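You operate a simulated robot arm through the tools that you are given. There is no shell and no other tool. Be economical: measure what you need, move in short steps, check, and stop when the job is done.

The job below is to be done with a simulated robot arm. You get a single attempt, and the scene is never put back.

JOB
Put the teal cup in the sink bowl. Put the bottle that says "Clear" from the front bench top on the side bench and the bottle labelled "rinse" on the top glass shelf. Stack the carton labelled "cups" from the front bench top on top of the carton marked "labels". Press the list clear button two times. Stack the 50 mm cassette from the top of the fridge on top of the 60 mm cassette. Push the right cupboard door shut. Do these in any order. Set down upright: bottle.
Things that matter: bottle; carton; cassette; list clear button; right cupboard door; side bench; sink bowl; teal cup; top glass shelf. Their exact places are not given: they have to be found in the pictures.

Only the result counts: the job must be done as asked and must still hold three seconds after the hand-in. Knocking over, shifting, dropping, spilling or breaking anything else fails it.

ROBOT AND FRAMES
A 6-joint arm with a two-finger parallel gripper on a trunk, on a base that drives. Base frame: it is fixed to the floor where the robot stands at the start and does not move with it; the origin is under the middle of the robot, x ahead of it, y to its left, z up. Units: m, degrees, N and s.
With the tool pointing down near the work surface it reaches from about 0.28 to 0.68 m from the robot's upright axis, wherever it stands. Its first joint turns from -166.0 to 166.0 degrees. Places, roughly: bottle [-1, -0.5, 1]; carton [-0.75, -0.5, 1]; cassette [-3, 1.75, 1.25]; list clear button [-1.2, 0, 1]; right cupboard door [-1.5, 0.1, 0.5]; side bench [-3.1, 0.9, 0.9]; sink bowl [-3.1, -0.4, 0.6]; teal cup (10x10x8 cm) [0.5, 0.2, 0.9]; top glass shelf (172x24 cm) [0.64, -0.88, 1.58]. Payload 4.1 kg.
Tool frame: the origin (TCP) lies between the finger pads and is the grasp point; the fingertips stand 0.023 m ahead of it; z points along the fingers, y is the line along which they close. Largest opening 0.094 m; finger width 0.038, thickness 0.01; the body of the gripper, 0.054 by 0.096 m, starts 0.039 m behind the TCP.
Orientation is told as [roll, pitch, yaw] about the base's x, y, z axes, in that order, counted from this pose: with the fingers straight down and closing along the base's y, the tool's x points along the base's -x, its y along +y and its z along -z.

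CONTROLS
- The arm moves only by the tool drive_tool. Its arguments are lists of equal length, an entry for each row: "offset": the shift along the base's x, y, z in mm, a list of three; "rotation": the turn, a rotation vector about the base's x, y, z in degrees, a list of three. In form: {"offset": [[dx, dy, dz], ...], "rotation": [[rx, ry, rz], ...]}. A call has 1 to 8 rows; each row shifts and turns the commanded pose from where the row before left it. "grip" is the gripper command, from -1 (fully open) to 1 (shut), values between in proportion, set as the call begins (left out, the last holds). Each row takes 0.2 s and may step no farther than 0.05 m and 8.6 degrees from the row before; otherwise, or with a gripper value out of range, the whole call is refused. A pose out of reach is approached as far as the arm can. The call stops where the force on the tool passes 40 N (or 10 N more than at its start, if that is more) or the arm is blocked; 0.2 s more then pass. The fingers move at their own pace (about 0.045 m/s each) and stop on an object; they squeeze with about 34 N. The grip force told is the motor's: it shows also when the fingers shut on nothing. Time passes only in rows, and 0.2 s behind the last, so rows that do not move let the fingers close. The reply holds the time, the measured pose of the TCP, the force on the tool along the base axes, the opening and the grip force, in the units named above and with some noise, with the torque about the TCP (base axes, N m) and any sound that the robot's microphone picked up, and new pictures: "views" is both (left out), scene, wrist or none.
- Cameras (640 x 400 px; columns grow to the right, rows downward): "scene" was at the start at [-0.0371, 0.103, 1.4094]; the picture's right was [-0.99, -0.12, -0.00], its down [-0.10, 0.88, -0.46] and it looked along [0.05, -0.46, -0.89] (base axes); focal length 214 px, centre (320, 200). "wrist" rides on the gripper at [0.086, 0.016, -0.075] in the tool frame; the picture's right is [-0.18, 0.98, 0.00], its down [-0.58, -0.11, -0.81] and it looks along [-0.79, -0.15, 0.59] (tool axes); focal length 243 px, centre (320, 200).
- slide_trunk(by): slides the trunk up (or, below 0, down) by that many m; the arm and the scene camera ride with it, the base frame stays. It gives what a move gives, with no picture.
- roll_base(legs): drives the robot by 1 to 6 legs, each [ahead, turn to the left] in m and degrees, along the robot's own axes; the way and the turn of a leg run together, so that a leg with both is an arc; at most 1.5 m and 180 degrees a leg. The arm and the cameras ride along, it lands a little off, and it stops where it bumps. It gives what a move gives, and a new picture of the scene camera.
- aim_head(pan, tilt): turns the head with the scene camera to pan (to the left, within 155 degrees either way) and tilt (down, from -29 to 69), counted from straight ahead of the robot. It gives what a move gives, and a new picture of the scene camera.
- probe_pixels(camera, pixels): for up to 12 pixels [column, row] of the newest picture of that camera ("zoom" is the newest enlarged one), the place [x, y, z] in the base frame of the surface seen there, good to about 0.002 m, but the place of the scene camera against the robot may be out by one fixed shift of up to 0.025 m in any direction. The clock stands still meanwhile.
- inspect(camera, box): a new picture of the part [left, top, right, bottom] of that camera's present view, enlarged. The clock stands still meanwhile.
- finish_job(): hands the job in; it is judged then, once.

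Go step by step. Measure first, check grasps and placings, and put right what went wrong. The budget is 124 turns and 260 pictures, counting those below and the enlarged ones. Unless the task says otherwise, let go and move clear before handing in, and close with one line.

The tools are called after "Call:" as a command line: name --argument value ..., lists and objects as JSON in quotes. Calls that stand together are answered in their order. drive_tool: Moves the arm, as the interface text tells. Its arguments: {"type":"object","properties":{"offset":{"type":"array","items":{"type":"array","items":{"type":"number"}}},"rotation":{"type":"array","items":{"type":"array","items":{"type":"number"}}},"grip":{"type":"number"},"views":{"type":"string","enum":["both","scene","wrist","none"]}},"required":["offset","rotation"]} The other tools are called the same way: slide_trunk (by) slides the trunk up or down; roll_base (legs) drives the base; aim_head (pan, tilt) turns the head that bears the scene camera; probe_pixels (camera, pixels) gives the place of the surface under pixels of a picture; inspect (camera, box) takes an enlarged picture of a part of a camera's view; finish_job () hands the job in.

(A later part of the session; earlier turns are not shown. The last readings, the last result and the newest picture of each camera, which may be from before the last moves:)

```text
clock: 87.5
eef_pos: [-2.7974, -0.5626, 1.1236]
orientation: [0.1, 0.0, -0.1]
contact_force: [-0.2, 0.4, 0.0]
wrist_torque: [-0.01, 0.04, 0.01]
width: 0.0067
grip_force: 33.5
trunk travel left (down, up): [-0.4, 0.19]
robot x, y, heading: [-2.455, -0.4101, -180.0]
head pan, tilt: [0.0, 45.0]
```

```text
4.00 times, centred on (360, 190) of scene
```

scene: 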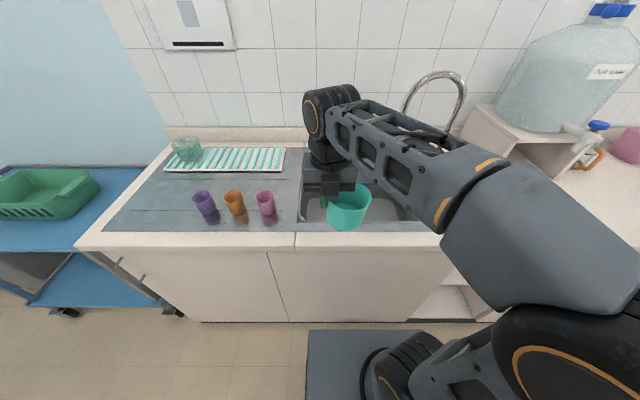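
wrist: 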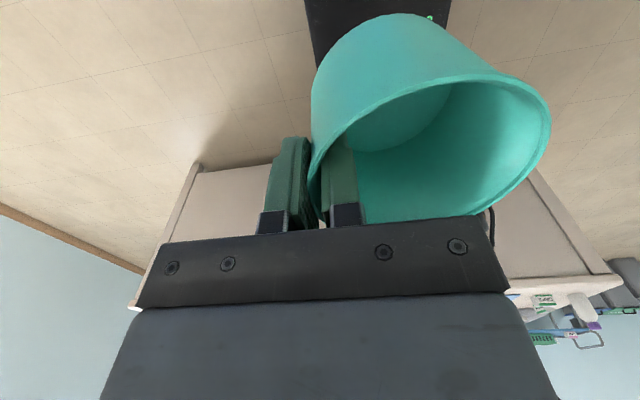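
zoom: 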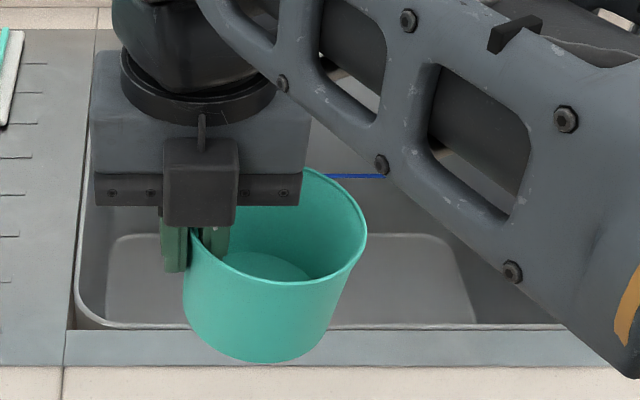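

Bowl spans x≈-3.25…-2.92, y≈-0.63…-0.21, floor z≈0.637. I move the cup over the middle and lower it.

Call:
drive_tool --offset '[[-45, 18, 0], [-45, 18, 0], [-45, 18, 0], [-45, 18, 0], [-45, 18, -10], [-18, 7, -40], [0, 0, -45], [0, 0, -45]]' --rotation '[[0, 0, 0], [0, 0, 0], [0, 0, 0], [0, 0, 0], [0, 0, 0], [0, 0, 0], [0, 0, 0], [0, 0, 0]]' --views "wrist"

Call:
drive_tool --offset '[[0, 0, -45], [0, 0, -45], [0, 0, -45], [0, 0, -45], [0, 0, -45], [0, 0, -40]]' --rotation '[[0, 0, 0], [0, 0, 0], [0, 0, 0], [0, 0, 0], [0, 0, 0], [0, 0, 0]]' --views "both"

```text
clock: 89.3
eef_pos: [-3.0363, -0.4775, 0.9845]
orientation: [0.3, 0.0, -0.4]
contact_force: [0.0, -0.8, -0.4]
wrist_torque: [-0.02, -0.01, 0.04]
width: 0.0066
grip_force: 34.1
out of reach, approached as far as the arm can: row 5, 6
trunk travel left (down, up): [-0.4, 0.19]
robot x, y, heading: [-2.4569, -0.414, -180.0]
head pan, tilt: [0.0, 45.0]
```

wrist: 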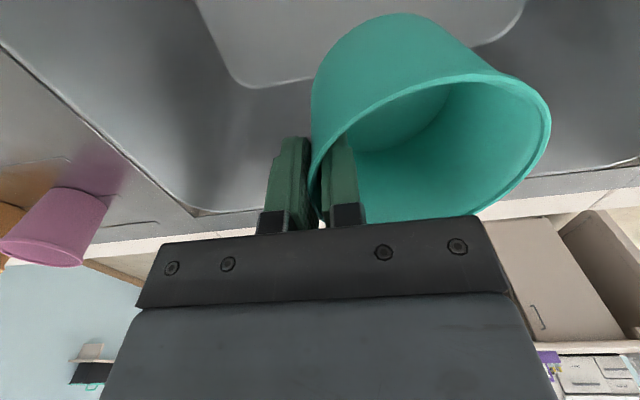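

```text
clock: 90.7
eef_pos: [-3.0365, -0.4778, 0.7186]
orientation: [0.3, 0.0, -0.1]
contact_force: [0.1, -1.4, -0.2]
wrist_torque: [0.02, 0.0, 0.01]
width: 0.0066
grip_force: 34.4
trunk travel left (down, up): [-0.4, 0.19]
robot x, y, heading: [-2.4564, -0.4145, -180.0]
head pan, tilt: [0.0, 45.0]
```

scene: 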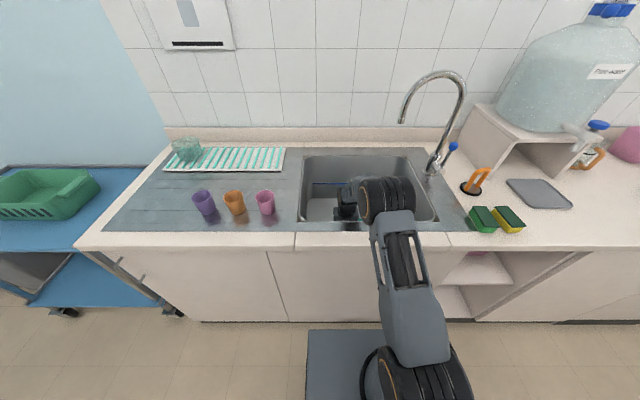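
wrist: 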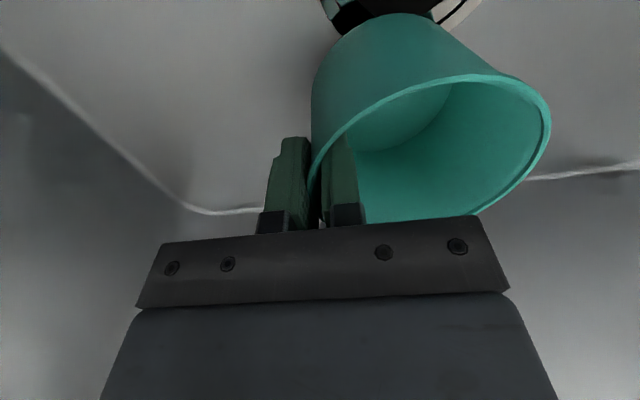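

Still free of contact at 0.719; the dark round thing ahead is the drain. I lower in small steps.

Call:
drive_tool --offset '[[0, 0, -6], [0, 0, -6]]' --rotation '[[0, 0, 0], [0, 0, 0]]' --views "none"

Call:
drive_tool --offset '[[0, 0, -4]]' --rotation '[[0, 0, 0]]' --views "wrist"

```text
clock: 91.3
eef_pos: [-3.0379, -0.4785, 0.7079]
orientation: [0.3, 0.1, -0.2]
contact_force: [-0.3, 0.7, -0.1]
wrist_torque: [0.0, 0.08, 0.0]
width: 0.0065
grip_force: 33.8
trunk travel left (down, up): [-0.4, 0.19]
robot x, y, heading: [-2.4564, -0.4128, -180.2]
head pan, tilt: [0.0, 45.0]
```

```text
clock: 91.7
eef_pos: [-3.0385, -0.4775, 0.7045]
orientation: [0.3, 0.1, -0.2]
contact_force: [1.7, 0.1, 9.5]
wrist_torque: [0.67, -0.15, -0.14]
width: 0.0068
grip_force: 34.3
trunk travel left (down, up): [-0.4, 0.19]
robot x, y, heading: [-2.4582, -0.4119, -180.2]
head pan, tilt: [0.0, 45.0]
```

wrist: 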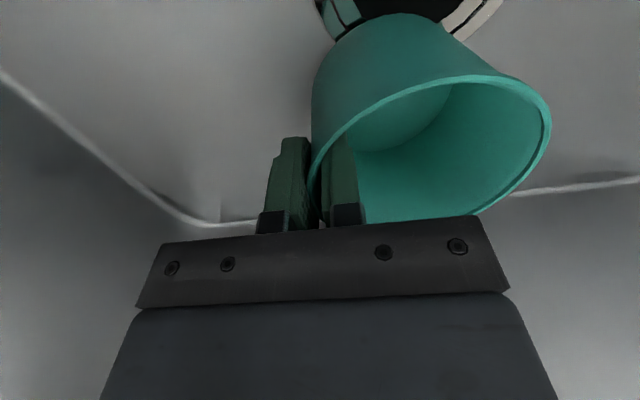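

Contact (9.5 N up). I open partly and lift clear.

Call:
drive_tool --offset '[[0, 0, 0], [0, 0, 0], [0, 0, 0], [0, 0, 0]]' --rotation '[[0, 0, 0], [0, 0, 0], [0, 0, 0], [0, 0, 0]]' --grip -0.28 --views "none"

Call:
drive_tool --offset '[[0, 0, 45], [0, 0, 45], [0, 0, 45], [0, 0, 45], [0, 0, 45], [0, 0, 45], [20, 0, 45], [45, 0, 20]]' --rotation '[[0, 0, 0], [0, 0, 0], [0, 0, 0], [0, 0, 0], [0, 0, 0], [0, 0, 0], [0, 0, 0], [0, 0, 0]]' --views "both"

```text
clock: 92.7
eef_pos: [-3.0377, -0.4769, 0.7029]
orientation: [0.3, 0.1, -0.1]
contact_force: [0.4, -0.4, -0.7]
wrist_torque: [0.0, -0.03, 0.03]
width: 0.0602
grip_force: 0.1
trunk travel left (down, up): [-0.4, 0.19]
robot x, y, heading: [-2.4551, -0.4163, -179.7]
head pan, tilt: [0.0, 45.0]
```

```text
clock: 94.5
eef_pos: [-2.9715, -0.4756, 1.0383]
orientation: [0.0, 0.1, 0.2]
contact_force: [-0.3, 0.2, 0.0]
wrist_torque: [-0.04, -0.01, 0.0]
width: 0.0602
grip_force: 0.0
trunk travel left (down, up): [-0.4, 0.19]
robot x, y, heading: [-2.4584, -0.4164, -180.1]
head pan, tilt: [0.0, 45.0]
```

scene: 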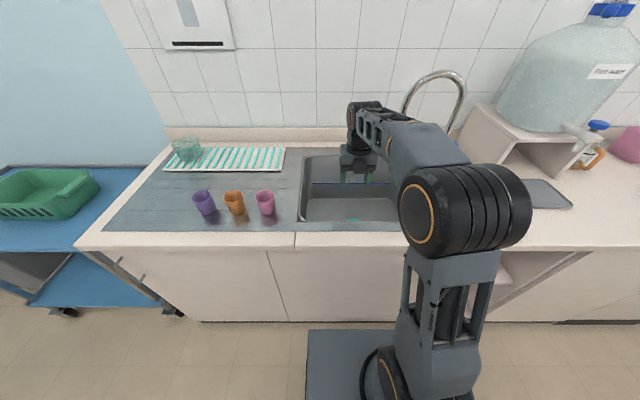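
wrist: 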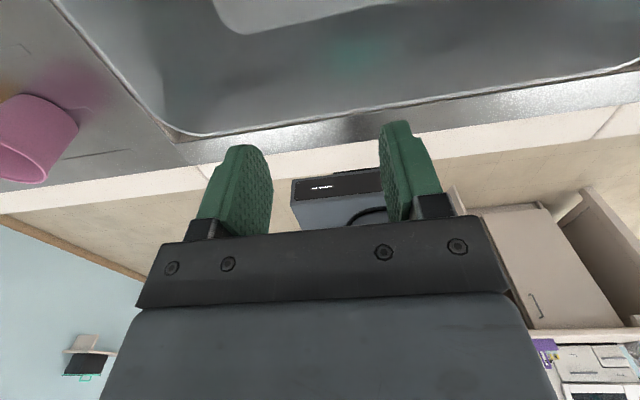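

Cup released in the bowl. I retract the arm, turn to face the front bench and read the labels.

Call:
drive_tool --offset '[[45, 10, 20], [45, 10, 20], [45, 10, 20], [45, 10, 20]]' --rotation '[[0, 0, 0], [0, 0, 0], [0, 0, 0], [0, 0, 0]]' --grip -1 --views "none"

Call:
roll_base --legs '[[0, 90], [0, 90]]'

Call:
aim_head --pan 25 --tilt 25

Call:
inspect --camera "scene" --box '[230, 130, 430, 255]'

Call:
inspect --camera "scene" --box '[330, 130, 550, 270]'

```text
refused: row 1 steps farther than a row can; nothing moved
```

```text
clock: 102.6
eef_pos: [-1.9402, -0.344, 1.0369]
orientation: [0.0, 0.0, -179.3]
contact_force: [0.6, -0.2, -0.2]
wrist_torque: [-0.01, 0.01, 0.01]
width: 0.0602
grip_force: 0.1
trunk travel left (down, up): [-0.4, 0.19]
robot x, y, heading: [-2.4554, -0.416, 0.6]
head pan, tilt: [0.0, 45.0]
```

scene: 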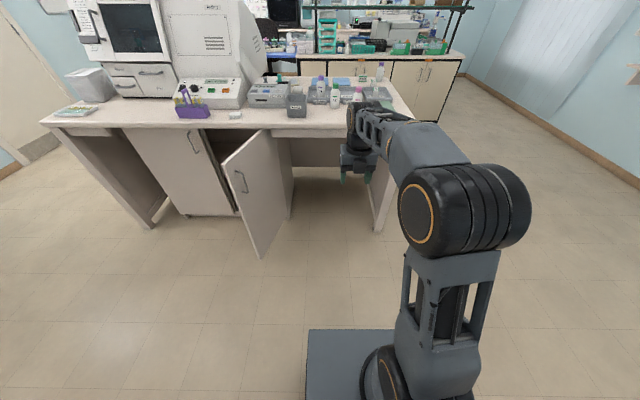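

```text
clock: 103.5
eef_pos: [-1.9403, -0.3446, 1.0375]
orientation: [0.0, 0.0, -179.2]
contact_force: [0.0, 0.5, -0.4]
wrist_torque: [-0.04, 0.05, 0.01]
width: 0.06
grip_force: 0.0
trunk travel left (down, up): [-0.4, 0.19]
robot x, y, heading: [-2.4555, -0.4183, 0.8]
head pan, tilt: [25.0, 25.0]
```

scene: 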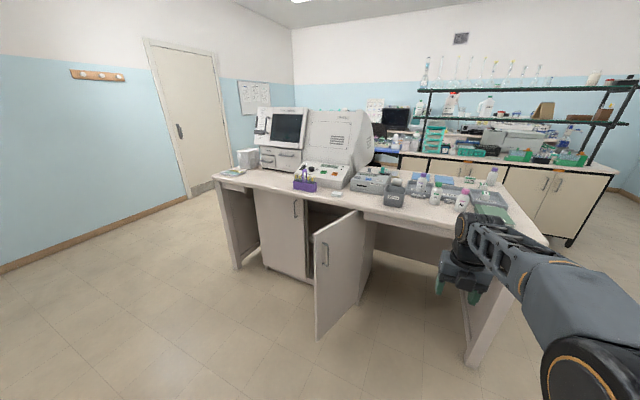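

```text
3.20 times, centred on (330, 192) of scene
```

zoom: 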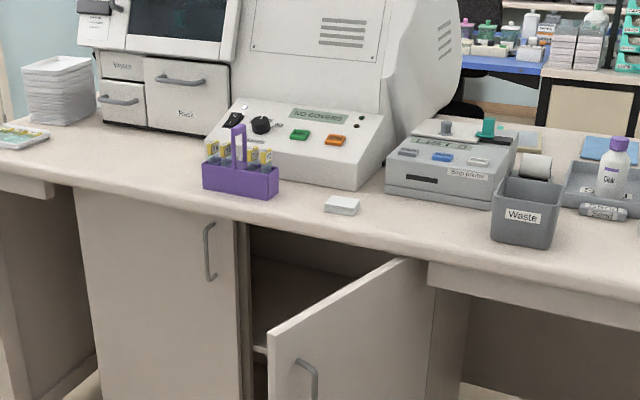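

```text
2.86 times, centred on (440, 200) of scene
```

zoom: 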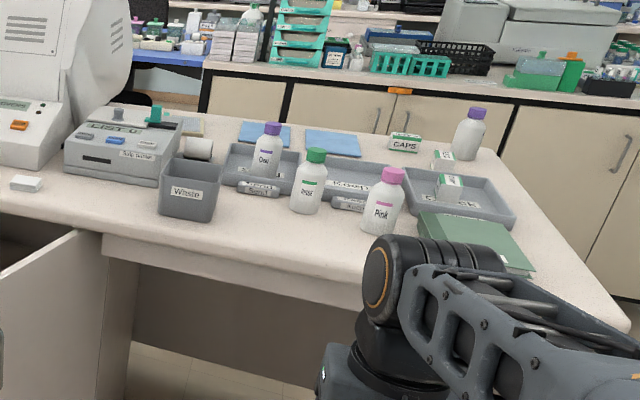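

I can see "Waste", "Send", "Rinse" (green), "Pink" bottle labels; I zoom tighter on the two purple-capped bottles and the printer buttons.

Call:
inspect --camera "scene" --box '[405, 165, 485, 215]'

Call:
inspect --camera "scene" --box '[465, 155, 545, 205]'

Call:
inspect --camera "scene" --box '[345, 155, 425, 205]'

Call:
probe_pixels --camera "scene" --pixels '[[436, 196], [462, 203], [421, 188], [318, 335], [313, 240], [366, 220], [336, 194], [400, 199], [325, 255], [545, 245], [385, 183], [370, 183]]'

Call:
drive_tool --offset '[[-45, -10, 10], [-45, -10, 10], [-45, -10, 15], [-35, -10, 15]]' --rotation '[[0, 0, 0], [0, 0, 0], [0, 0, 0], [0, 0, 0]]' --grip -1 --views "none"

```text
8.00 times, centred on (445, 190) of scene
```

zoom: 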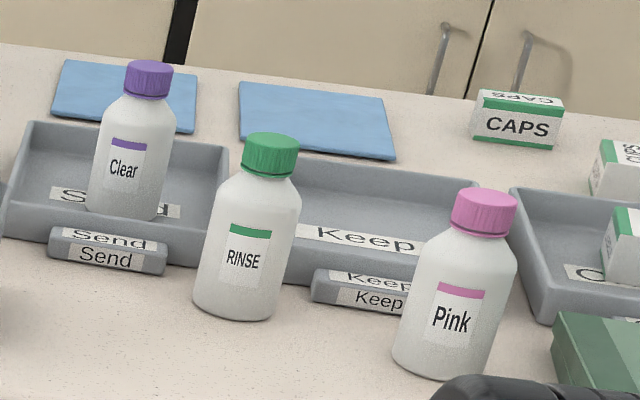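

```text
8.00 times, centred on (505, 180) of scene
```

zoom: 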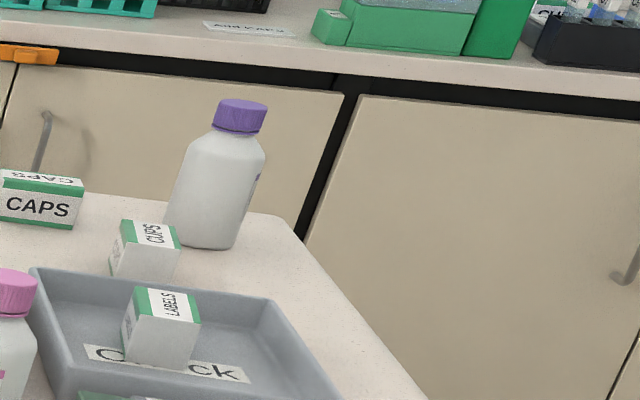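

```text
8.00 times, centred on (385, 180) of scene
```

zoom: 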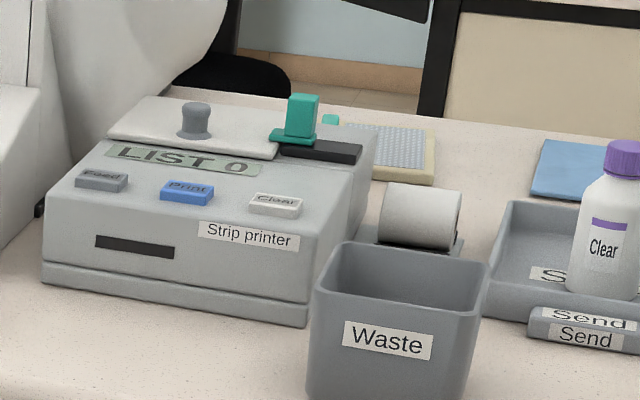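

```text
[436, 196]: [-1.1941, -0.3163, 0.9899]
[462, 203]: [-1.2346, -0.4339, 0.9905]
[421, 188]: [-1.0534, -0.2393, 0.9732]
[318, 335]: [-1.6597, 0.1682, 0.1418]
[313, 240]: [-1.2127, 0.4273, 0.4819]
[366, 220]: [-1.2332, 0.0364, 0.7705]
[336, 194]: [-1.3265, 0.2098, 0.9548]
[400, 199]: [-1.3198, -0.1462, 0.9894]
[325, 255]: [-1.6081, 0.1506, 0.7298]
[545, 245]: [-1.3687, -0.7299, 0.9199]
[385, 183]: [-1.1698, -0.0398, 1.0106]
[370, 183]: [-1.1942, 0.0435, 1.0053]
```

```text
clock: 104.5
eef_pos: [-2.1111, -0.3725, 1.0884]
orientation: [0.2, 0.1, -179.3]
contact_force: [0.3, 0.1, 0.4]
wrist_torque: [-0.01, -0.03, 0.01]
width: 0.0938
grip_force: 0.1
out of reach, approached as far as the arm can: row 3, 4
trunk travel left (down, up): [-0.4, 0.19]
robot x, y, heading: [-2.4541, -0.4146, 0.5]
head pan, tilt: [25.0, 25.0]
```

The printer's "Clear" button is at ≈(-1.2,-0.02,1.0); Rinse bottle ≈(-1.17,-0.31). The right door's free edge is at ≈(-1.65,0.16). I drive in front of the door first.

Call:
roll_base --legs '[[0, 90], [0.56, 0], [0, -90], [0.33, 0]]'

Call:
aim_head --pan 15 --tilt 55

Call:
probe_pixels --camera "scene" --pixels '[[320, 200], [200, 200], [150, 200], [250, 150], [250, 250], [200, 100], [300, 100]]'

```text
clock: 117.1
eef_pos: [-1.7761, 0.1797, 1.0876]
orientation: [0.2, 0.1, 179.9]
contact_force: [0.1, 1.1, -0.1]
wrist_torque: [0.0, -0.01, 0.01]
width: 0.0938
grip_force: 0.0
trunk travel left (down, up): [-0.4, 0.19]
robot x, y, heading: [-2.1246, 0.1404, 0.0]
head pan, tilt: [25.0, 25.0]
```

scene: 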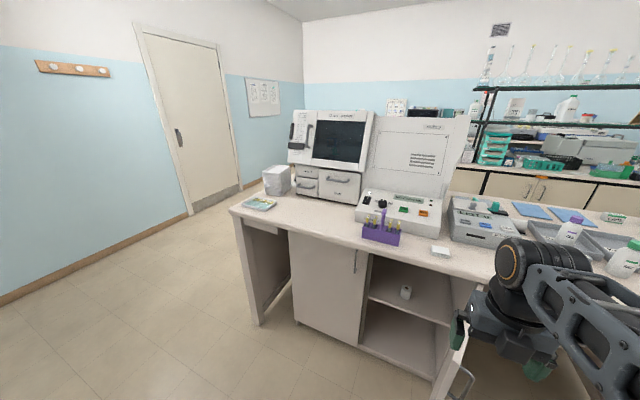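

```text
clock: 118.1
eef_pos: [-1.7752, 0.1802, 1.0886]
orientation: [0.2, 0.0, 179.8]
contact_force: [0.8, 0.0, 0.2]
wrist_torque: [0.03, 0.02, -0.02]
width: 0.0941
grip_force: 0.1
trunk travel left (down, up): [-0.4, 0.19]
robot x, y, heading: [-2.124, 0.1434, 0.3]
head pan, tilt: [15.0, 55.0]
```

scene: 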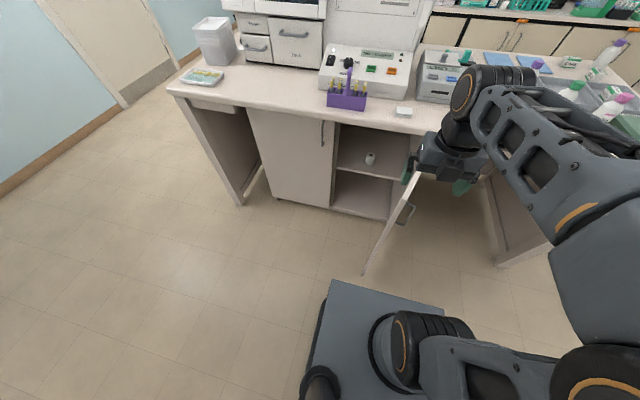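

```text
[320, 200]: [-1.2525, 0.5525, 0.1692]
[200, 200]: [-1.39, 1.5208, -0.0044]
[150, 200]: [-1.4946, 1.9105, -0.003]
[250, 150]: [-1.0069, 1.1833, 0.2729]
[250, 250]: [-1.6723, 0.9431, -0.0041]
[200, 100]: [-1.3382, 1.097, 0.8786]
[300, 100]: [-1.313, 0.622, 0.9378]
```

The door is nearly edge-on at (385,215). I probe points on it and the cupboard front.

Call:
inspect --camera "scene" --box '[240, 110, 500, 280]'

Call:
probe_pixels --camera "scene" --pixels '[[366, 270], [378, 245], [410, 190], [404, 205], [400, 222], [290, 150], [333, 160], [335, 205], [388, 216], [408, 215], [440, 195], [416, 178]]'

```text
2.35 times, centred on (370, 195) of scene
```

zoom: 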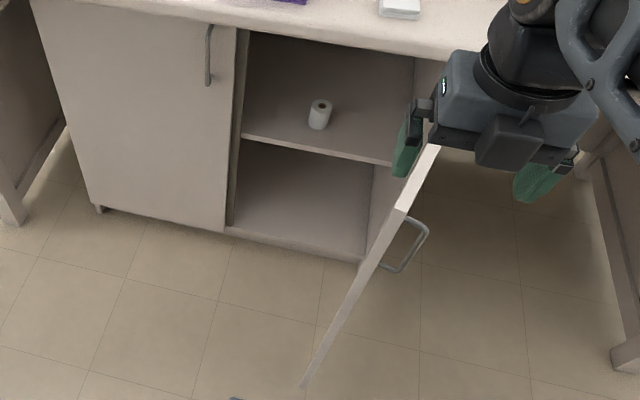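

```text
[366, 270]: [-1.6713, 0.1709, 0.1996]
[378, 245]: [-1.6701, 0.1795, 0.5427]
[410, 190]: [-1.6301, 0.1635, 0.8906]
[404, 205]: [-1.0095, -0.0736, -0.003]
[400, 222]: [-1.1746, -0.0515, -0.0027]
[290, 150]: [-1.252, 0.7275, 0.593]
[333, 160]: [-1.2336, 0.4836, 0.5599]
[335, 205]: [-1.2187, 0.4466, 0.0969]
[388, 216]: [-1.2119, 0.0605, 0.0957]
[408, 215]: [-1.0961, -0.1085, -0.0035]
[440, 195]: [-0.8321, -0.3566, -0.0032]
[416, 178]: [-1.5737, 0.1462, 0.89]
```

Door: hinge ≈(-1.25,0.05), free edge ≈(-1.68,0.175), about 73° open, top at 0.89. I shift the arm to its outer (right) side, close the fingers and lower the trunk.

Call:
drive_tool --offset '[[8, -45, 0], [8, -45, 0], [8, -45, 0], [8, -45, 0], [8, -45, 0]]' --rotation '[[0, 0, 0], [0, 0, 0], [0, 0, 0], [0, 0, 0], [0, 0, 0]]' --grip 1 --views "none"

Call:
slide_trunk --by -0.3

Call:
drive_tool --offset '[[10, 0, -25], [10, 0, -25], [10, 0, -25], [10, 0, -25], [10, 0, -25], [10, 0, -25], [10, 0, -25], [0, 0, -25]]' --rotation '[[0, -8.2, 0], [0, -8.2, 0], [0, -8.2, 0], [0, -8.2, 0], [0, -8.2, 0], [0, -8.2, 0], [0, -8.2, 0], [0, -8.2, 0]]' --views "both"

```text
clock: 119.3
eef_pos: [-1.7762, 0.1798, 1.0876]
orientation: [0.2, 0.0, 179.9]
contact_force: [-0.3, 0.4, -0.3]
wrist_torque: [-0.01, 0.0, 0.03]
width: 0.0
grip_force: 13.8
out of reach, approached as far as the arm can: row 1, 2, 3, 4, 5
trunk travel left (down, up): [-0.4, 0.19]
robot x, y, heading: [-2.122, 0.1406, 0.1]
head pan, tilt: [15.0, 55.0]
```

```text
clock: 121.7
eef_pos: [-1.7732, 0.1812, 0.8266]
orientation: [0.0, 1.9, 179.9]
contact_force: [-3.3, 1.0, 7.8]
wrist_torque: [-0.09, -0.9, 0.12]
width: 0.0
grip_force: 34.4
trunk travel left (down, up): [-0.132, 0.458]
robot x, y, heading: [-2.1232, 0.141, -0.1]
head pan, tilt: [15.0, 55.0]
stopped: the force on the tool passed its limit at 54 N (the readings are from after the stop); the commanded pose is now the measured one
```

```text
clock: 122.1
eef_pos: [-1.7618, 0.1822, 0.8153]
orientation: [-0.1, 9.6, 180.0]
contact_force: [0.6, 0.6, 10.4]
wrist_torque: [-0.12, -0.85, 0.07]
width: 0.0
grip_force: 34.3
trunk travel left (down, up): [-0.132, 0.458]
robot x, y, heading: [-2.1184, 0.1424, 0.2]
head pan, tilt: [15.0, 55.0]
stopped in row 1: the force on the tool passed its limit at 50 N (the readings are from after the stop); the commanded pose is now the measured one
```

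scene: 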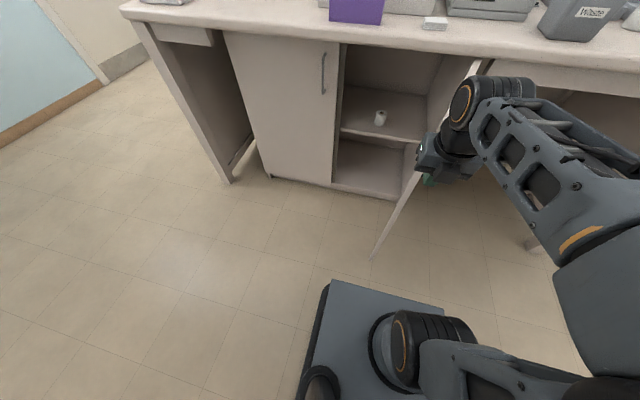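
wrist: 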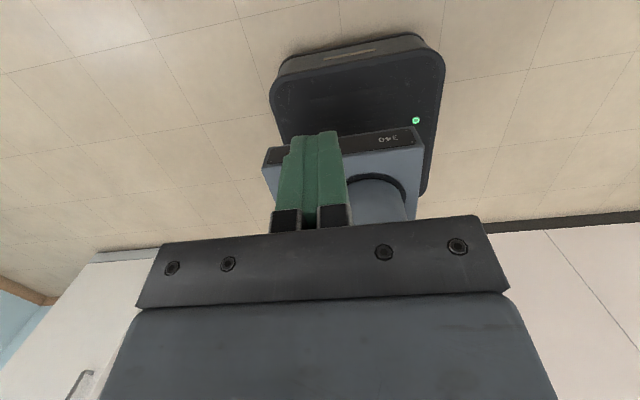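

The sideways move was out of reach (too close to the axis), so the trunk move touched the door top with light force. I raise the tool straight and undo the tilt.

Call:
drive_tool --offset '[[0, 0, 30], [0, 0, 40], [0, 0, 40], [0, 0, 30]]' --rotation '[[0, 0, 0], [0, 4, 0], [0, 4, 0], [0, 1.6, 0]]' --views "both"

```text
clock: 123.1
eef_pos: [-1.7624, 0.1823, 0.9538]
orientation: [0.0, -0.4, 179.8]
contact_force: [0.4, -0.3, 0.0]
wrist_torque: [0.0, -0.01, 0.0]
width: 0.0
grip_force: 34.5
trunk travel left (down, up): [-0.132, 0.458]
robot x, y, heading: [-2.1188, 0.1431, 0.0]
head pan, tilt: [15.0, 55.0]
```

scene: 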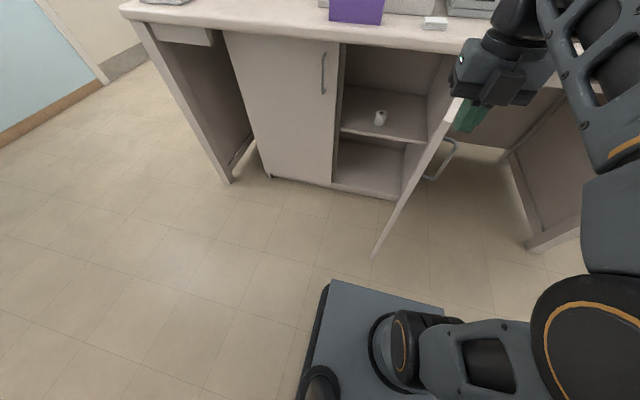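
wrist: 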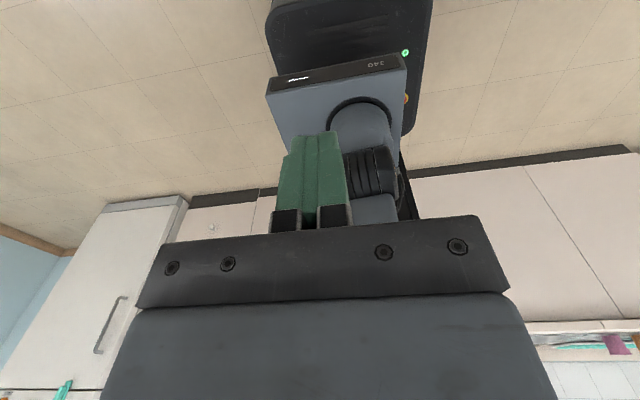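

Clear of the door now. I go sideways again, moving slightly outward to remain in reach.

Call:
drive_tool --offset '[[16, -44, 0], [10, -46, 0], [8, -46, 0], [8, -46, 0], [8, -46, 0]]' --rotation '[[0, 0, 0], [0, 0, 0], [0, 0, 0], [0, 0, 0], [0, 0, 0]]' --views "none"

```text
clock: 124.3
eef_pos: [-1.7559, 0.1827, 0.9523]
orientation: [0.0, -0.4, 179.8]
contact_force: [-0.3, -0.3, -0.7]
wrist_torque: [0.02, -0.01, 0.01]
width: 0.0001
grip_force: 34.3
out of reach, approached as far as the arm can: row 1, 2, 3, 4, 5
trunk travel left (down, up): [-0.132, 0.458]
robot x, y, heading: [-2.1223, 0.1439, -0.2]
head pan, tilt: [15.0, 55.0]
```

Still at the inner reach limit; I go outward first (staying over the door top by 4 cm), then sideways.

Call:
drive_tool --offset '[[45, 0, 0], [20, 0, 0]]' --rotation '[[0, 0, 0], [0, 0, 0]]' --views "none"

Call:
drive_tool --offset '[[0, -45, 0], [0, -45, 0], [0, -45, 0], [0, -45, 0], [0, -45, 0]]' --rotation '[[0, 0, 0], [0, 0, 0], [0, 0, 0], [0, 0, 0], [0, 0, 0]]' --views "scene"

```text
clock: 124.9
eef_pos: [-1.6921, 0.1893, 0.9531]
orientation: [0.0, -0.4, 179.8]
contact_force: [-0.1, 0.0, -0.3]
wrist_torque: [0.03, -0.04, 0.03]
width: 0.0
grip_force: 34.1
out of reach, approached as far as the arm can: row 1
trunk travel left (down, up): [-0.132, 0.458]
robot x, y, heading: [-2.1209, 0.142, 0.2]
head pan, tilt: [15.0, 55.0]
```

```text
clock: 126.1
eef_pos: [-1.6913, 0.1908, 0.9524]
orientation: [0.0, -0.4, 179.8]
contact_force: [0.1, 0.1, -0.3]
wrist_torque: [0.01, 0.01, 0.0]
width: 0.0
grip_force: 33.9
out of reach, approached as far as the arm can: row 1, 2, 3, 4, 5
trunk travel left (down, up): [-0.132, 0.458]
robot x, y, heading: [-2.1213, 0.143, 0.0]
head pan, tilt: [15.0, 55.0]
```

scene: 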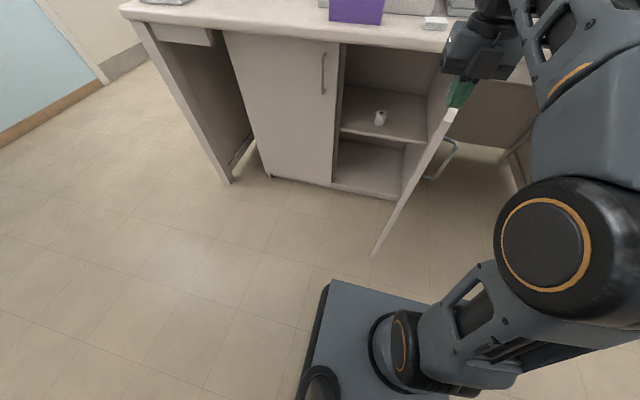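

It's a wrist limit (tool yaw minus arm direction ≤ ~174°), not radius. I move sideways while turning the tool back 40°.

Call:
drive_tool --offset '[[0, 0, 0], [0, -45, 0], [0, -45, 0], [0, -45, 0], [0, -45, 0], [0, -45, 0]]' --rotation '[[0, 0, -8], [0, 0, -8], [0, 0, -8], [0, 0, -8], [0, 0, -8], [0, 0, 0]]' --views "scene"

```text
clock: 127.5
eef_pos: [-1.6928, -0.0332, 0.9547]
orientation: [-0.2, -0.4, 140.0]
contact_force: [-0.4, 0.8, -0.5]
wrist_torque: [0.02, -0.01, 0.0]
width: 0.0
grip_force: 34.3
trunk travel left (down, up): [-0.132, 0.458]
robot x, y, heading: [-2.1236, 0.1479, 0.0]
head pan, tilt: [15.0, 55.0]
```

scene: 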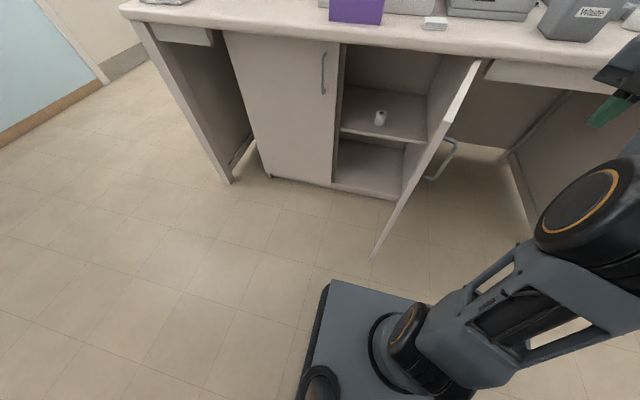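

Now the tool is right of the door. I pitch it to horizontal (pointing +x) while lowering.

Call:
drive_tool --offset '[[0, 0, -45], [0, 0, -45], [0, 0, -45], [0, 0, -45], [0, 0, -45], [0, 0, -45], [0, 0, -45], [0, 0, -45]]' --rotation '[[0, -8.2, 0], [0, -8.2, 0], [0, -8.2, 0], [0, -8.2, 0], [0, -8.2, 0], [0, -8.2, 0], [0, -8.2, 0], [0, -8.2, 0]]' --views "scene"

```text
clock: 129.3
eef_pos: [-1.6448, 0.1046, 0.6824]
orientation: [-50.3, 45.1, 115.4]
contact_force: [0.0, 0.0, -0.8]
wrist_torque: [-0.02, 0.0, 0.0]
width: 0.0002
grip_force: 34.2
out of reach, approached as far as the arm can: row 3, 4, 5, 6, 7
trunk travel left (down, up): [-0.132, 0.458]
robot x, y, heading: [-2.1243, 0.1474, 0.1]
head pan, tilt: [15.0, 55.0]
```

scene: 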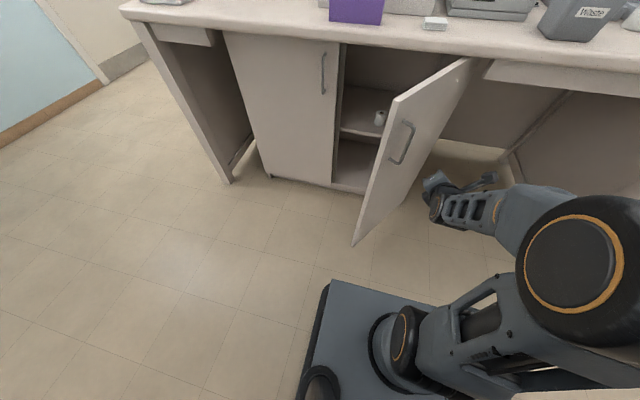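

The tool points +x and 27° down, at (-1.645,0.105,0.68), and the door has begun to move shut. I probe the door's present angle and look from the wrist.

Call:
probe_pixels --camera "scene" --pixels '[[396, 101], [420, 87], [455, 70], [375, 220], [405, 140], [430, 190]]'

Call:
drive_tool --offset '[[0, 0, 0]]' --rotation '[[0, 0, 0]]' --views "wrist"

```text
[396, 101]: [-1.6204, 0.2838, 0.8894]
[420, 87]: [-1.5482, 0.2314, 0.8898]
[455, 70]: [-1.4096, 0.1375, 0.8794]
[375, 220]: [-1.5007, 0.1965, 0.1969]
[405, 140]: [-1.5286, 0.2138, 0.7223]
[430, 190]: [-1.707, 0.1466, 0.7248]
```

```text
clock: 129.7
eef_pos: [-1.6448, 0.1049, 0.6814]
orientation: [-50.1, 45.1, 115.5]
contact_force: [0.4, -0.1, 0.1]
wrist_torque: [-0.04, 0.01, -0.01]
width: 0.0
grip_force: 34.4
trunk travel left (down, up): [-0.132, 0.458]
robot x, y, heading: [-2.1189, 0.1443, -0.0]
head pan, tilt: [15.0, 55.0]
```

wrist: 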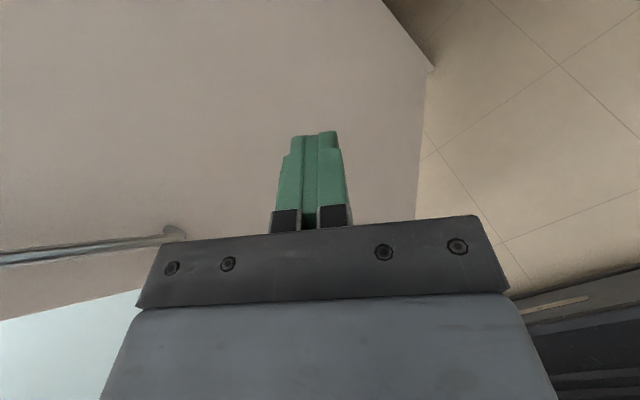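

The door is now ~55° open and swings freely. I keep pushing along its arc.

Call:
drive_tool --offset '[[22, 38, -8], [22, 38, -8], [22, 38, -8], [22, 38, -8], [22, 38, -8]]' --rotation '[[0, 0, 0], [0, 0, 0], [0, 0, 0], [0, 0, 0], [0, 0, 0]]' --views "scene"

```text
clock: 130.9
eef_pos: [-1.5384, 0.2931, 0.6367]
orientation: [-50.7, 44.9, 115.1]
contact_force: [0.6, 0.5, 0.5]
wrist_torque: [0.04, 0.01, 0.0]
width: 0.0003
grip_force: 34.3
out of reach, approached as far as the arm can: row 5
trunk travel left (down, up): [-0.132, 0.458]
robot x, y, heading: [-2.1186, 0.1421, 0.1]
head pan, tilt: [15.0, 55.0]
```

scene: 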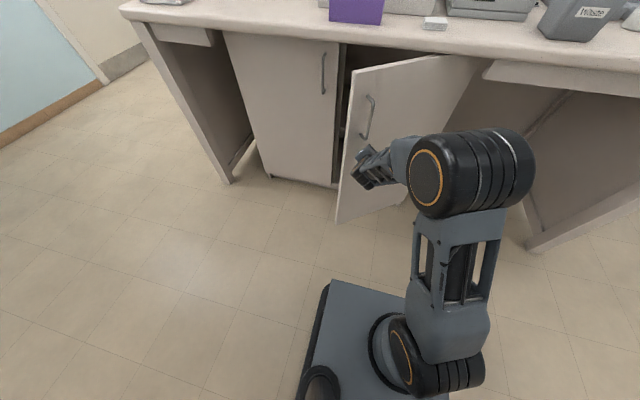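

Good progress (about 35° open). Now mostly +x.

Call:
drive_tool --offset '[[35, 20, 0], [38, 14, 0], [42, 10, 0], [45, 5, 0], [45, 2, 0]]' --rotation '[[0, 0, 0], [0, 0, 0], [0, 0, 0], [0, 0, 0], [0, 0, 0]]' --views "scene"

```text
clock: 132.1
eef_pos: [-1.3959, 0.2679, 0.5654]
orientation: [-51.6, 44.9, 115.1]
contact_force: [0.0, -0.8, 0.0]
wrist_torque: [0.03, -0.02, 0.02]
width: 0.0
grip_force: 34.0
out of reach, approached as far as the arm can: row 1, 2, 3, 4, 5
trunk travel left (down, up): [-0.132, 0.458]
robot x, y, heading: [-2.1189, 0.1453, 0.3]
head pan, tilt: [15.0, 55.0]
```

scene: 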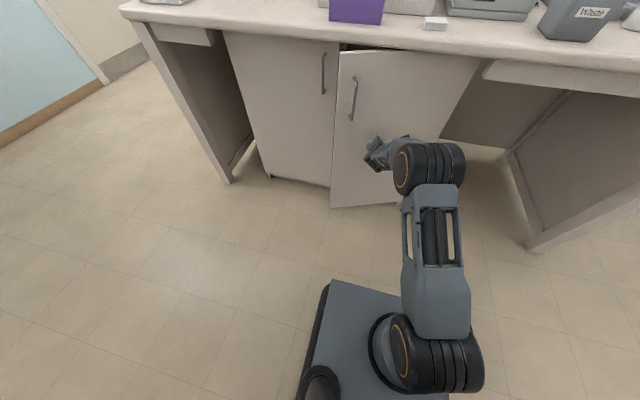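

Nearly shut (~20°). I finish by driving the base forward 0.11 m.

Call:
roll_base --legs '[[0.11, 0]]'

```text
clock: 133.3
eef_pos: [-1.2968, 0.2664, 0.5639]
orientation: [-51.2, 44.6, 115.0]
contact_force: [-13.8, -2.1, 7.9]
wrist_torque: [-0.03, -0.32, -0.14]
width: 0.0
grip_force: 33.7
trunk travel left (down, up): [-0.132, 0.458]
robot x, y, heading: [-2.0197, 0.1449, 0.3]
head pan, tilt: [15.0, 55.0]
stopped in leg 1: the force on the tool passed its limit at 140 N (the readings are from after the stop); the commanded pose is now the measured one
```

scene: 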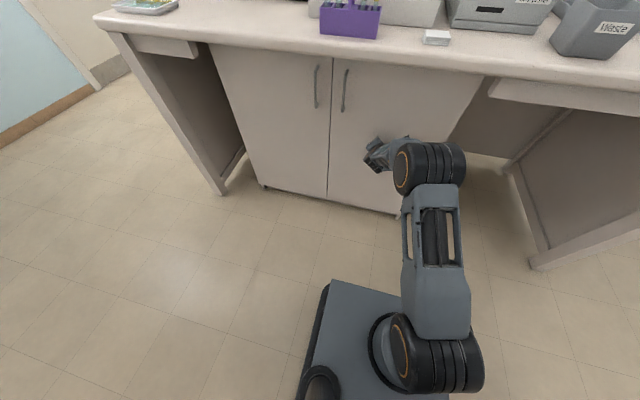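

The right door is shut flush. I back off, then raise the trunk and restore the tool-down pose.

Call:
roll_base --legs '[[-0.28, 0]]'

Call:
slide_trunk --by 0.27

Call:
drive_tool --offset '[[-20, 0, 30], [-20, 0, 30], [-20, 0, 30], [-20, 0, 30], [-20, 0, 30], [-20, 0, 30], [-10, 0, 30], [0, 0, 30]]' --rotation '[[0, 8.2, 0], [0, 8.2, 0], [0, 8.2, 0], [0, 8.2, 0], [0, 8.2, 0], [0, 8.2, 0], [0, 8.2, 0], [0, 8.2, 0]]' --views "both"

```text
clock: 135.3
eef_pos: [-1.5732, 0.2648, 0.5636]
orientation: [-51.1, 44.6, 115.1]
contact_force: [0.7, 0.0, -0.6]
wrist_torque: [0.0, 0.01, 0.03]
width: 0.0
grip_force: 33.6
trunk travel left (down, up): [-0.132, 0.458]
robot x, y, heading: [-2.2991, 0.1451, -0.0]
head pan, tilt: [15.0, 55.0]
```

scene: 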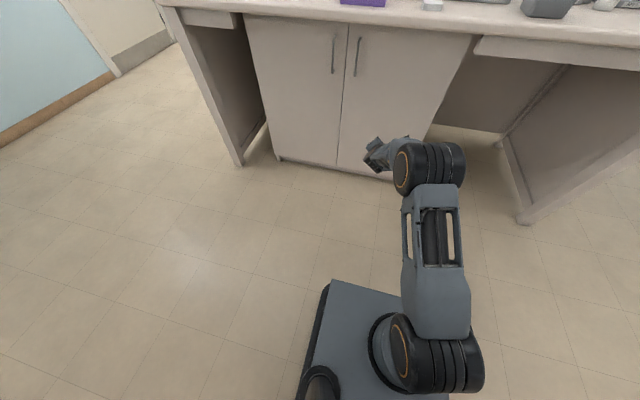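

```text
clock: 138.0
eef_pos: [-1.5746, 0.2661, 0.8318]
orientation: [-51.1, 44.6, 115.1]
contact_force: [0.0, -0.3, -0.2]
wrist_torque: [0.0, 0.01, 0.02]
width: 0.0001
grip_force: 34.1
trunk travel left (down, up): [-0.402, 0.188]
robot x, y, heading: [-2.297, 0.1492, -0.2]
head pan, tilt: [15.0, 55.0]
```

```text
clock: 139.8
eef_pos: [-1.7841, 0.1718, 0.954]
orientation: [-2.9, 1.0, 139.4]
contact_force: [0.0, 0.4, 0.1]
wrist_torque: [0.01, -0.01, -0.02]
width: 0.0
grip_force: 33.8
out of reach, approached as far as the arm can: row 1, 2, 3, 4
trunk travel left (down, up): [-0.402, 0.188]
robot x, y, heading: [-2.299, 0.1408, -0.1]
head pan, tilt: [15.0, 55.0]
```

scene: 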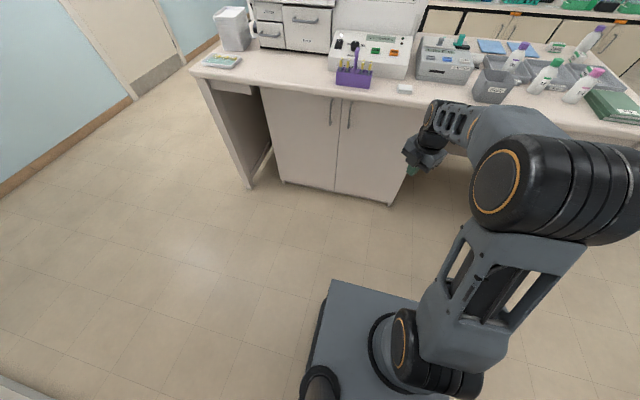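
wrist: 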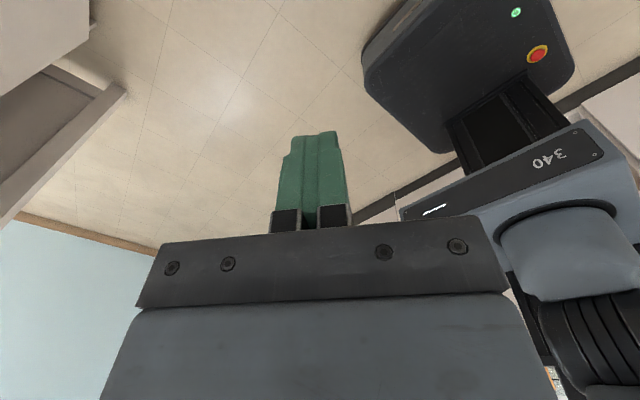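

Tool is down again. I raise and retract it, then drive to stand before the bottles/printer.

Call:
drive_tool --offset '[[-10, 0, 45], [-20, 0, 40], [-20, 0, 40], [-20, 0, 40], [0, 0, 40]]' --rotation '[[3, 0, 0], [0, 0, 0], [0, 0, 0], [0, 0, 0], [0, 0, 0]]' --views "none"

Call:
roll_base --legs '[[0, -90], [0.48, 0], [0, 90], [0.5, 0]]'

Call:
aim_head --pan 20 --tilt 45

```text
clock: 141.0
eef_pos: [-1.8549, 0.1717, 1.1555]
orientation: [-5.3, -1.0, 139.5]
contact_force: [-0.7, 0.1, -0.1]
wrist_torque: [-0.01, 0.0, 0.02]
width: 0.0
grip_force: 33.8
trunk travel left (down, up): [-0.402, 0.188]
robot x, y, heading: [-2.2976, 0.145, -0.1]
head pan, tilt: [15.0, 55.0]
```

```text
clock: 154.1
eef_pos: [-1.347, -0.277, 1.154]
orientation: [-5.3, -1.1, 141.4]
contact_force: [-0.8, -0.1, -0.3]
wrist_torque: [0.01, 0.01, 0.04]
width: 0.0001
grip_force: 33.8
trunk travel left (down, up): [-0.402, 0.188]
robot x, y, heading: [-1.7884, -0.3224, 2.0]
head pan, tilt: [15.0, 55.0]
```

scene: 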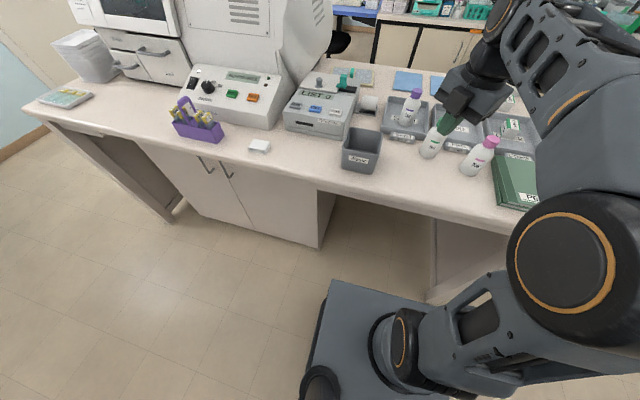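

```text
clock: 154.8
eef_pos: [-1.3469, -0.2761, 1.1554]
orientation: [-5.3, -1.0, 141.3]
contact_force: [-0.1, 0.3, -0.3]
wrist_torque: [0.03, 0.03, 0.04]
width: 0.0002
grip_force: 34.3
trunk travel left (down, up): [-0.402, 0.188]
robot x, y, heading: [-1.7852, -0.3215, 1.9]
head pan, tilt: [20.0, 45.0]
```

scene: 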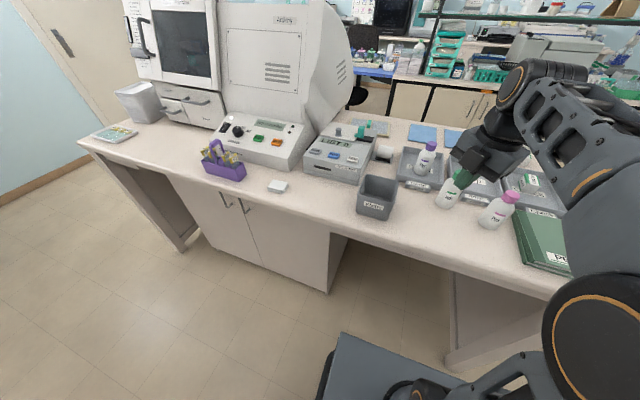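

I zoom on the printer to locate the Clear button precisely.

Call:
inspect --camera "scene" --box '[295, 115, 405, 185]'

Call:
probe_pixels --camera "zoom" --pixels '[[340, 255], [330, 250], [350, 260], [220, 230], [120, 210], [330, 285], [300, 215], [400, 200], [255, 190]]'

```text
5.71 times, centred on (350, 150) of scene
```

zoom: 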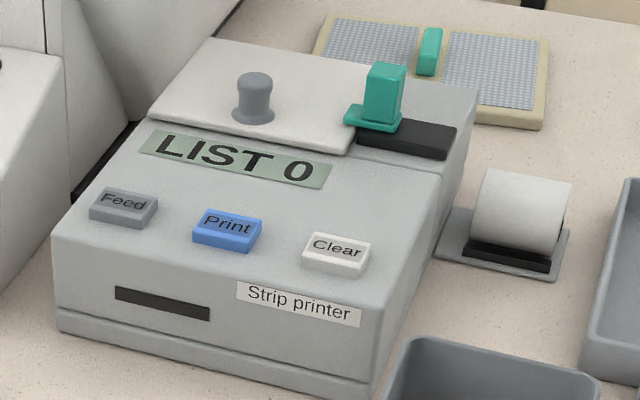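

```text
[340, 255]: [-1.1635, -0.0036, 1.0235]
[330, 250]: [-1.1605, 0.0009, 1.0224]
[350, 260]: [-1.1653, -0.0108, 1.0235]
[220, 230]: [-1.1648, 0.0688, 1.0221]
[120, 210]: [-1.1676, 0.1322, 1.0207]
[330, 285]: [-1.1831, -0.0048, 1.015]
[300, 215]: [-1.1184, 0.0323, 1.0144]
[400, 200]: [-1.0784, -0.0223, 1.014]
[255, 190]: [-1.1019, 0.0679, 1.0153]
```

The Clear button is ≈(-1.16,-0.004,1.023) by the scene camera. I drive 0.08 m nearer and bring the closed fingers above it for a wrist-camera check.

Call:
roll_base --legs '[[0.08, 0]]'

Call:
drive_tool --offset '[[8, 40, 0], [12, 40, 0], [12, 40, 0], [12, 40, 0], [12, 40, 0], [12, 40, -10], [10, 25, -10]]' --rotation '[[-4.8, 2.5, 0], [0, 0, 0], [0, 0, 0], [0, 0, 0], [0, 0, 0], [0, 0, 0], [0, 0, 0]]' --views "both"

```text
clock: 155.8
eef_pos: [-1.2646, -0.274, 1.1561]
orientation: [-5.3, -1.0, 141.4]
contact_force: [0.0, 0.4, 0.3]
wrist_torque: [-0.02, -0.02, 0.02]
width: 0.0
grip_force: 33.9
trunk travel left (down, up): [-0.402, 0.188]
robot x, y, heading: [-1.7089, -0.3141, 2.2]
head pan, tilt: [20.0, 45.0]
```

scene: 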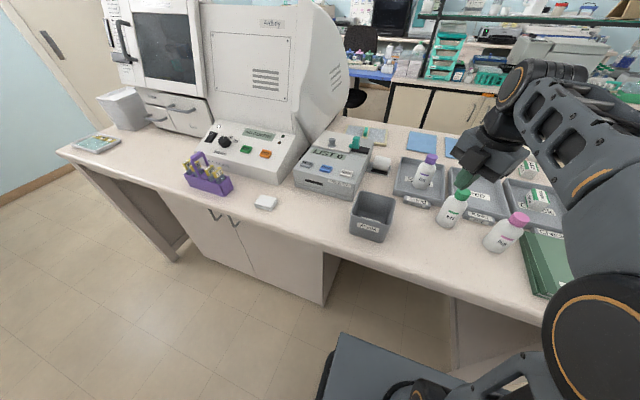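

```text
clock: 157.4
eef_pos: [-1.1897, -0.0075, 1.1334]
orientation: [0.0, -0.1, 141.2]
contact_force: [-0.3, 0.8, 0.1]
wrist_torque: [-0.01, -0.05, 0.0]
width: 0.0
grip_force: 34.1
trunk travel left (down, up): [-0.402, 0.188]
robot x, y, heading: [-1.7057, -0.3164, 1.8]
head pan, tilt: [20.0, 45.0]
```

scene: 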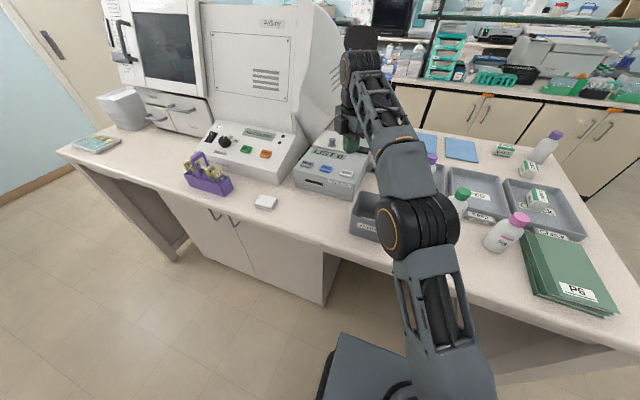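
wrist: 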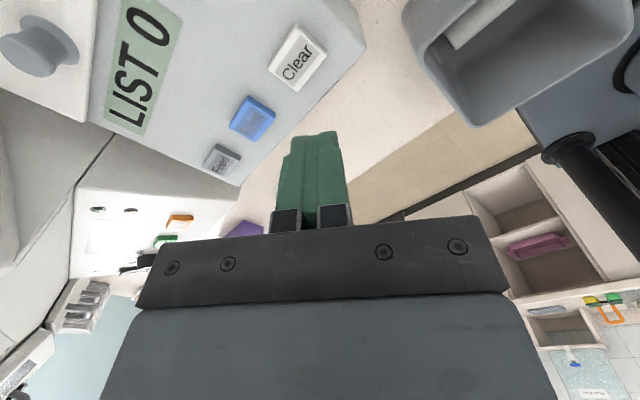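

The wrist camera shows the Clear button at (298,58); I probe it there.

Call:
probe_pixels --camera "wrist" --pixels '[[298, 58], [285, 70], [310, 45], [270, 65], [322, 55], [292, 85], [298, 30], [252, 118]]'

```text
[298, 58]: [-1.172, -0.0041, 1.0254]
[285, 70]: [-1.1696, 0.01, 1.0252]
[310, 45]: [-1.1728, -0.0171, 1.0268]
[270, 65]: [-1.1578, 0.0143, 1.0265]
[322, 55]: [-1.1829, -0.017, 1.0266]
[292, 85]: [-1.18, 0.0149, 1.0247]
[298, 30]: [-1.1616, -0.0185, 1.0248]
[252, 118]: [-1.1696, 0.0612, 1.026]
```

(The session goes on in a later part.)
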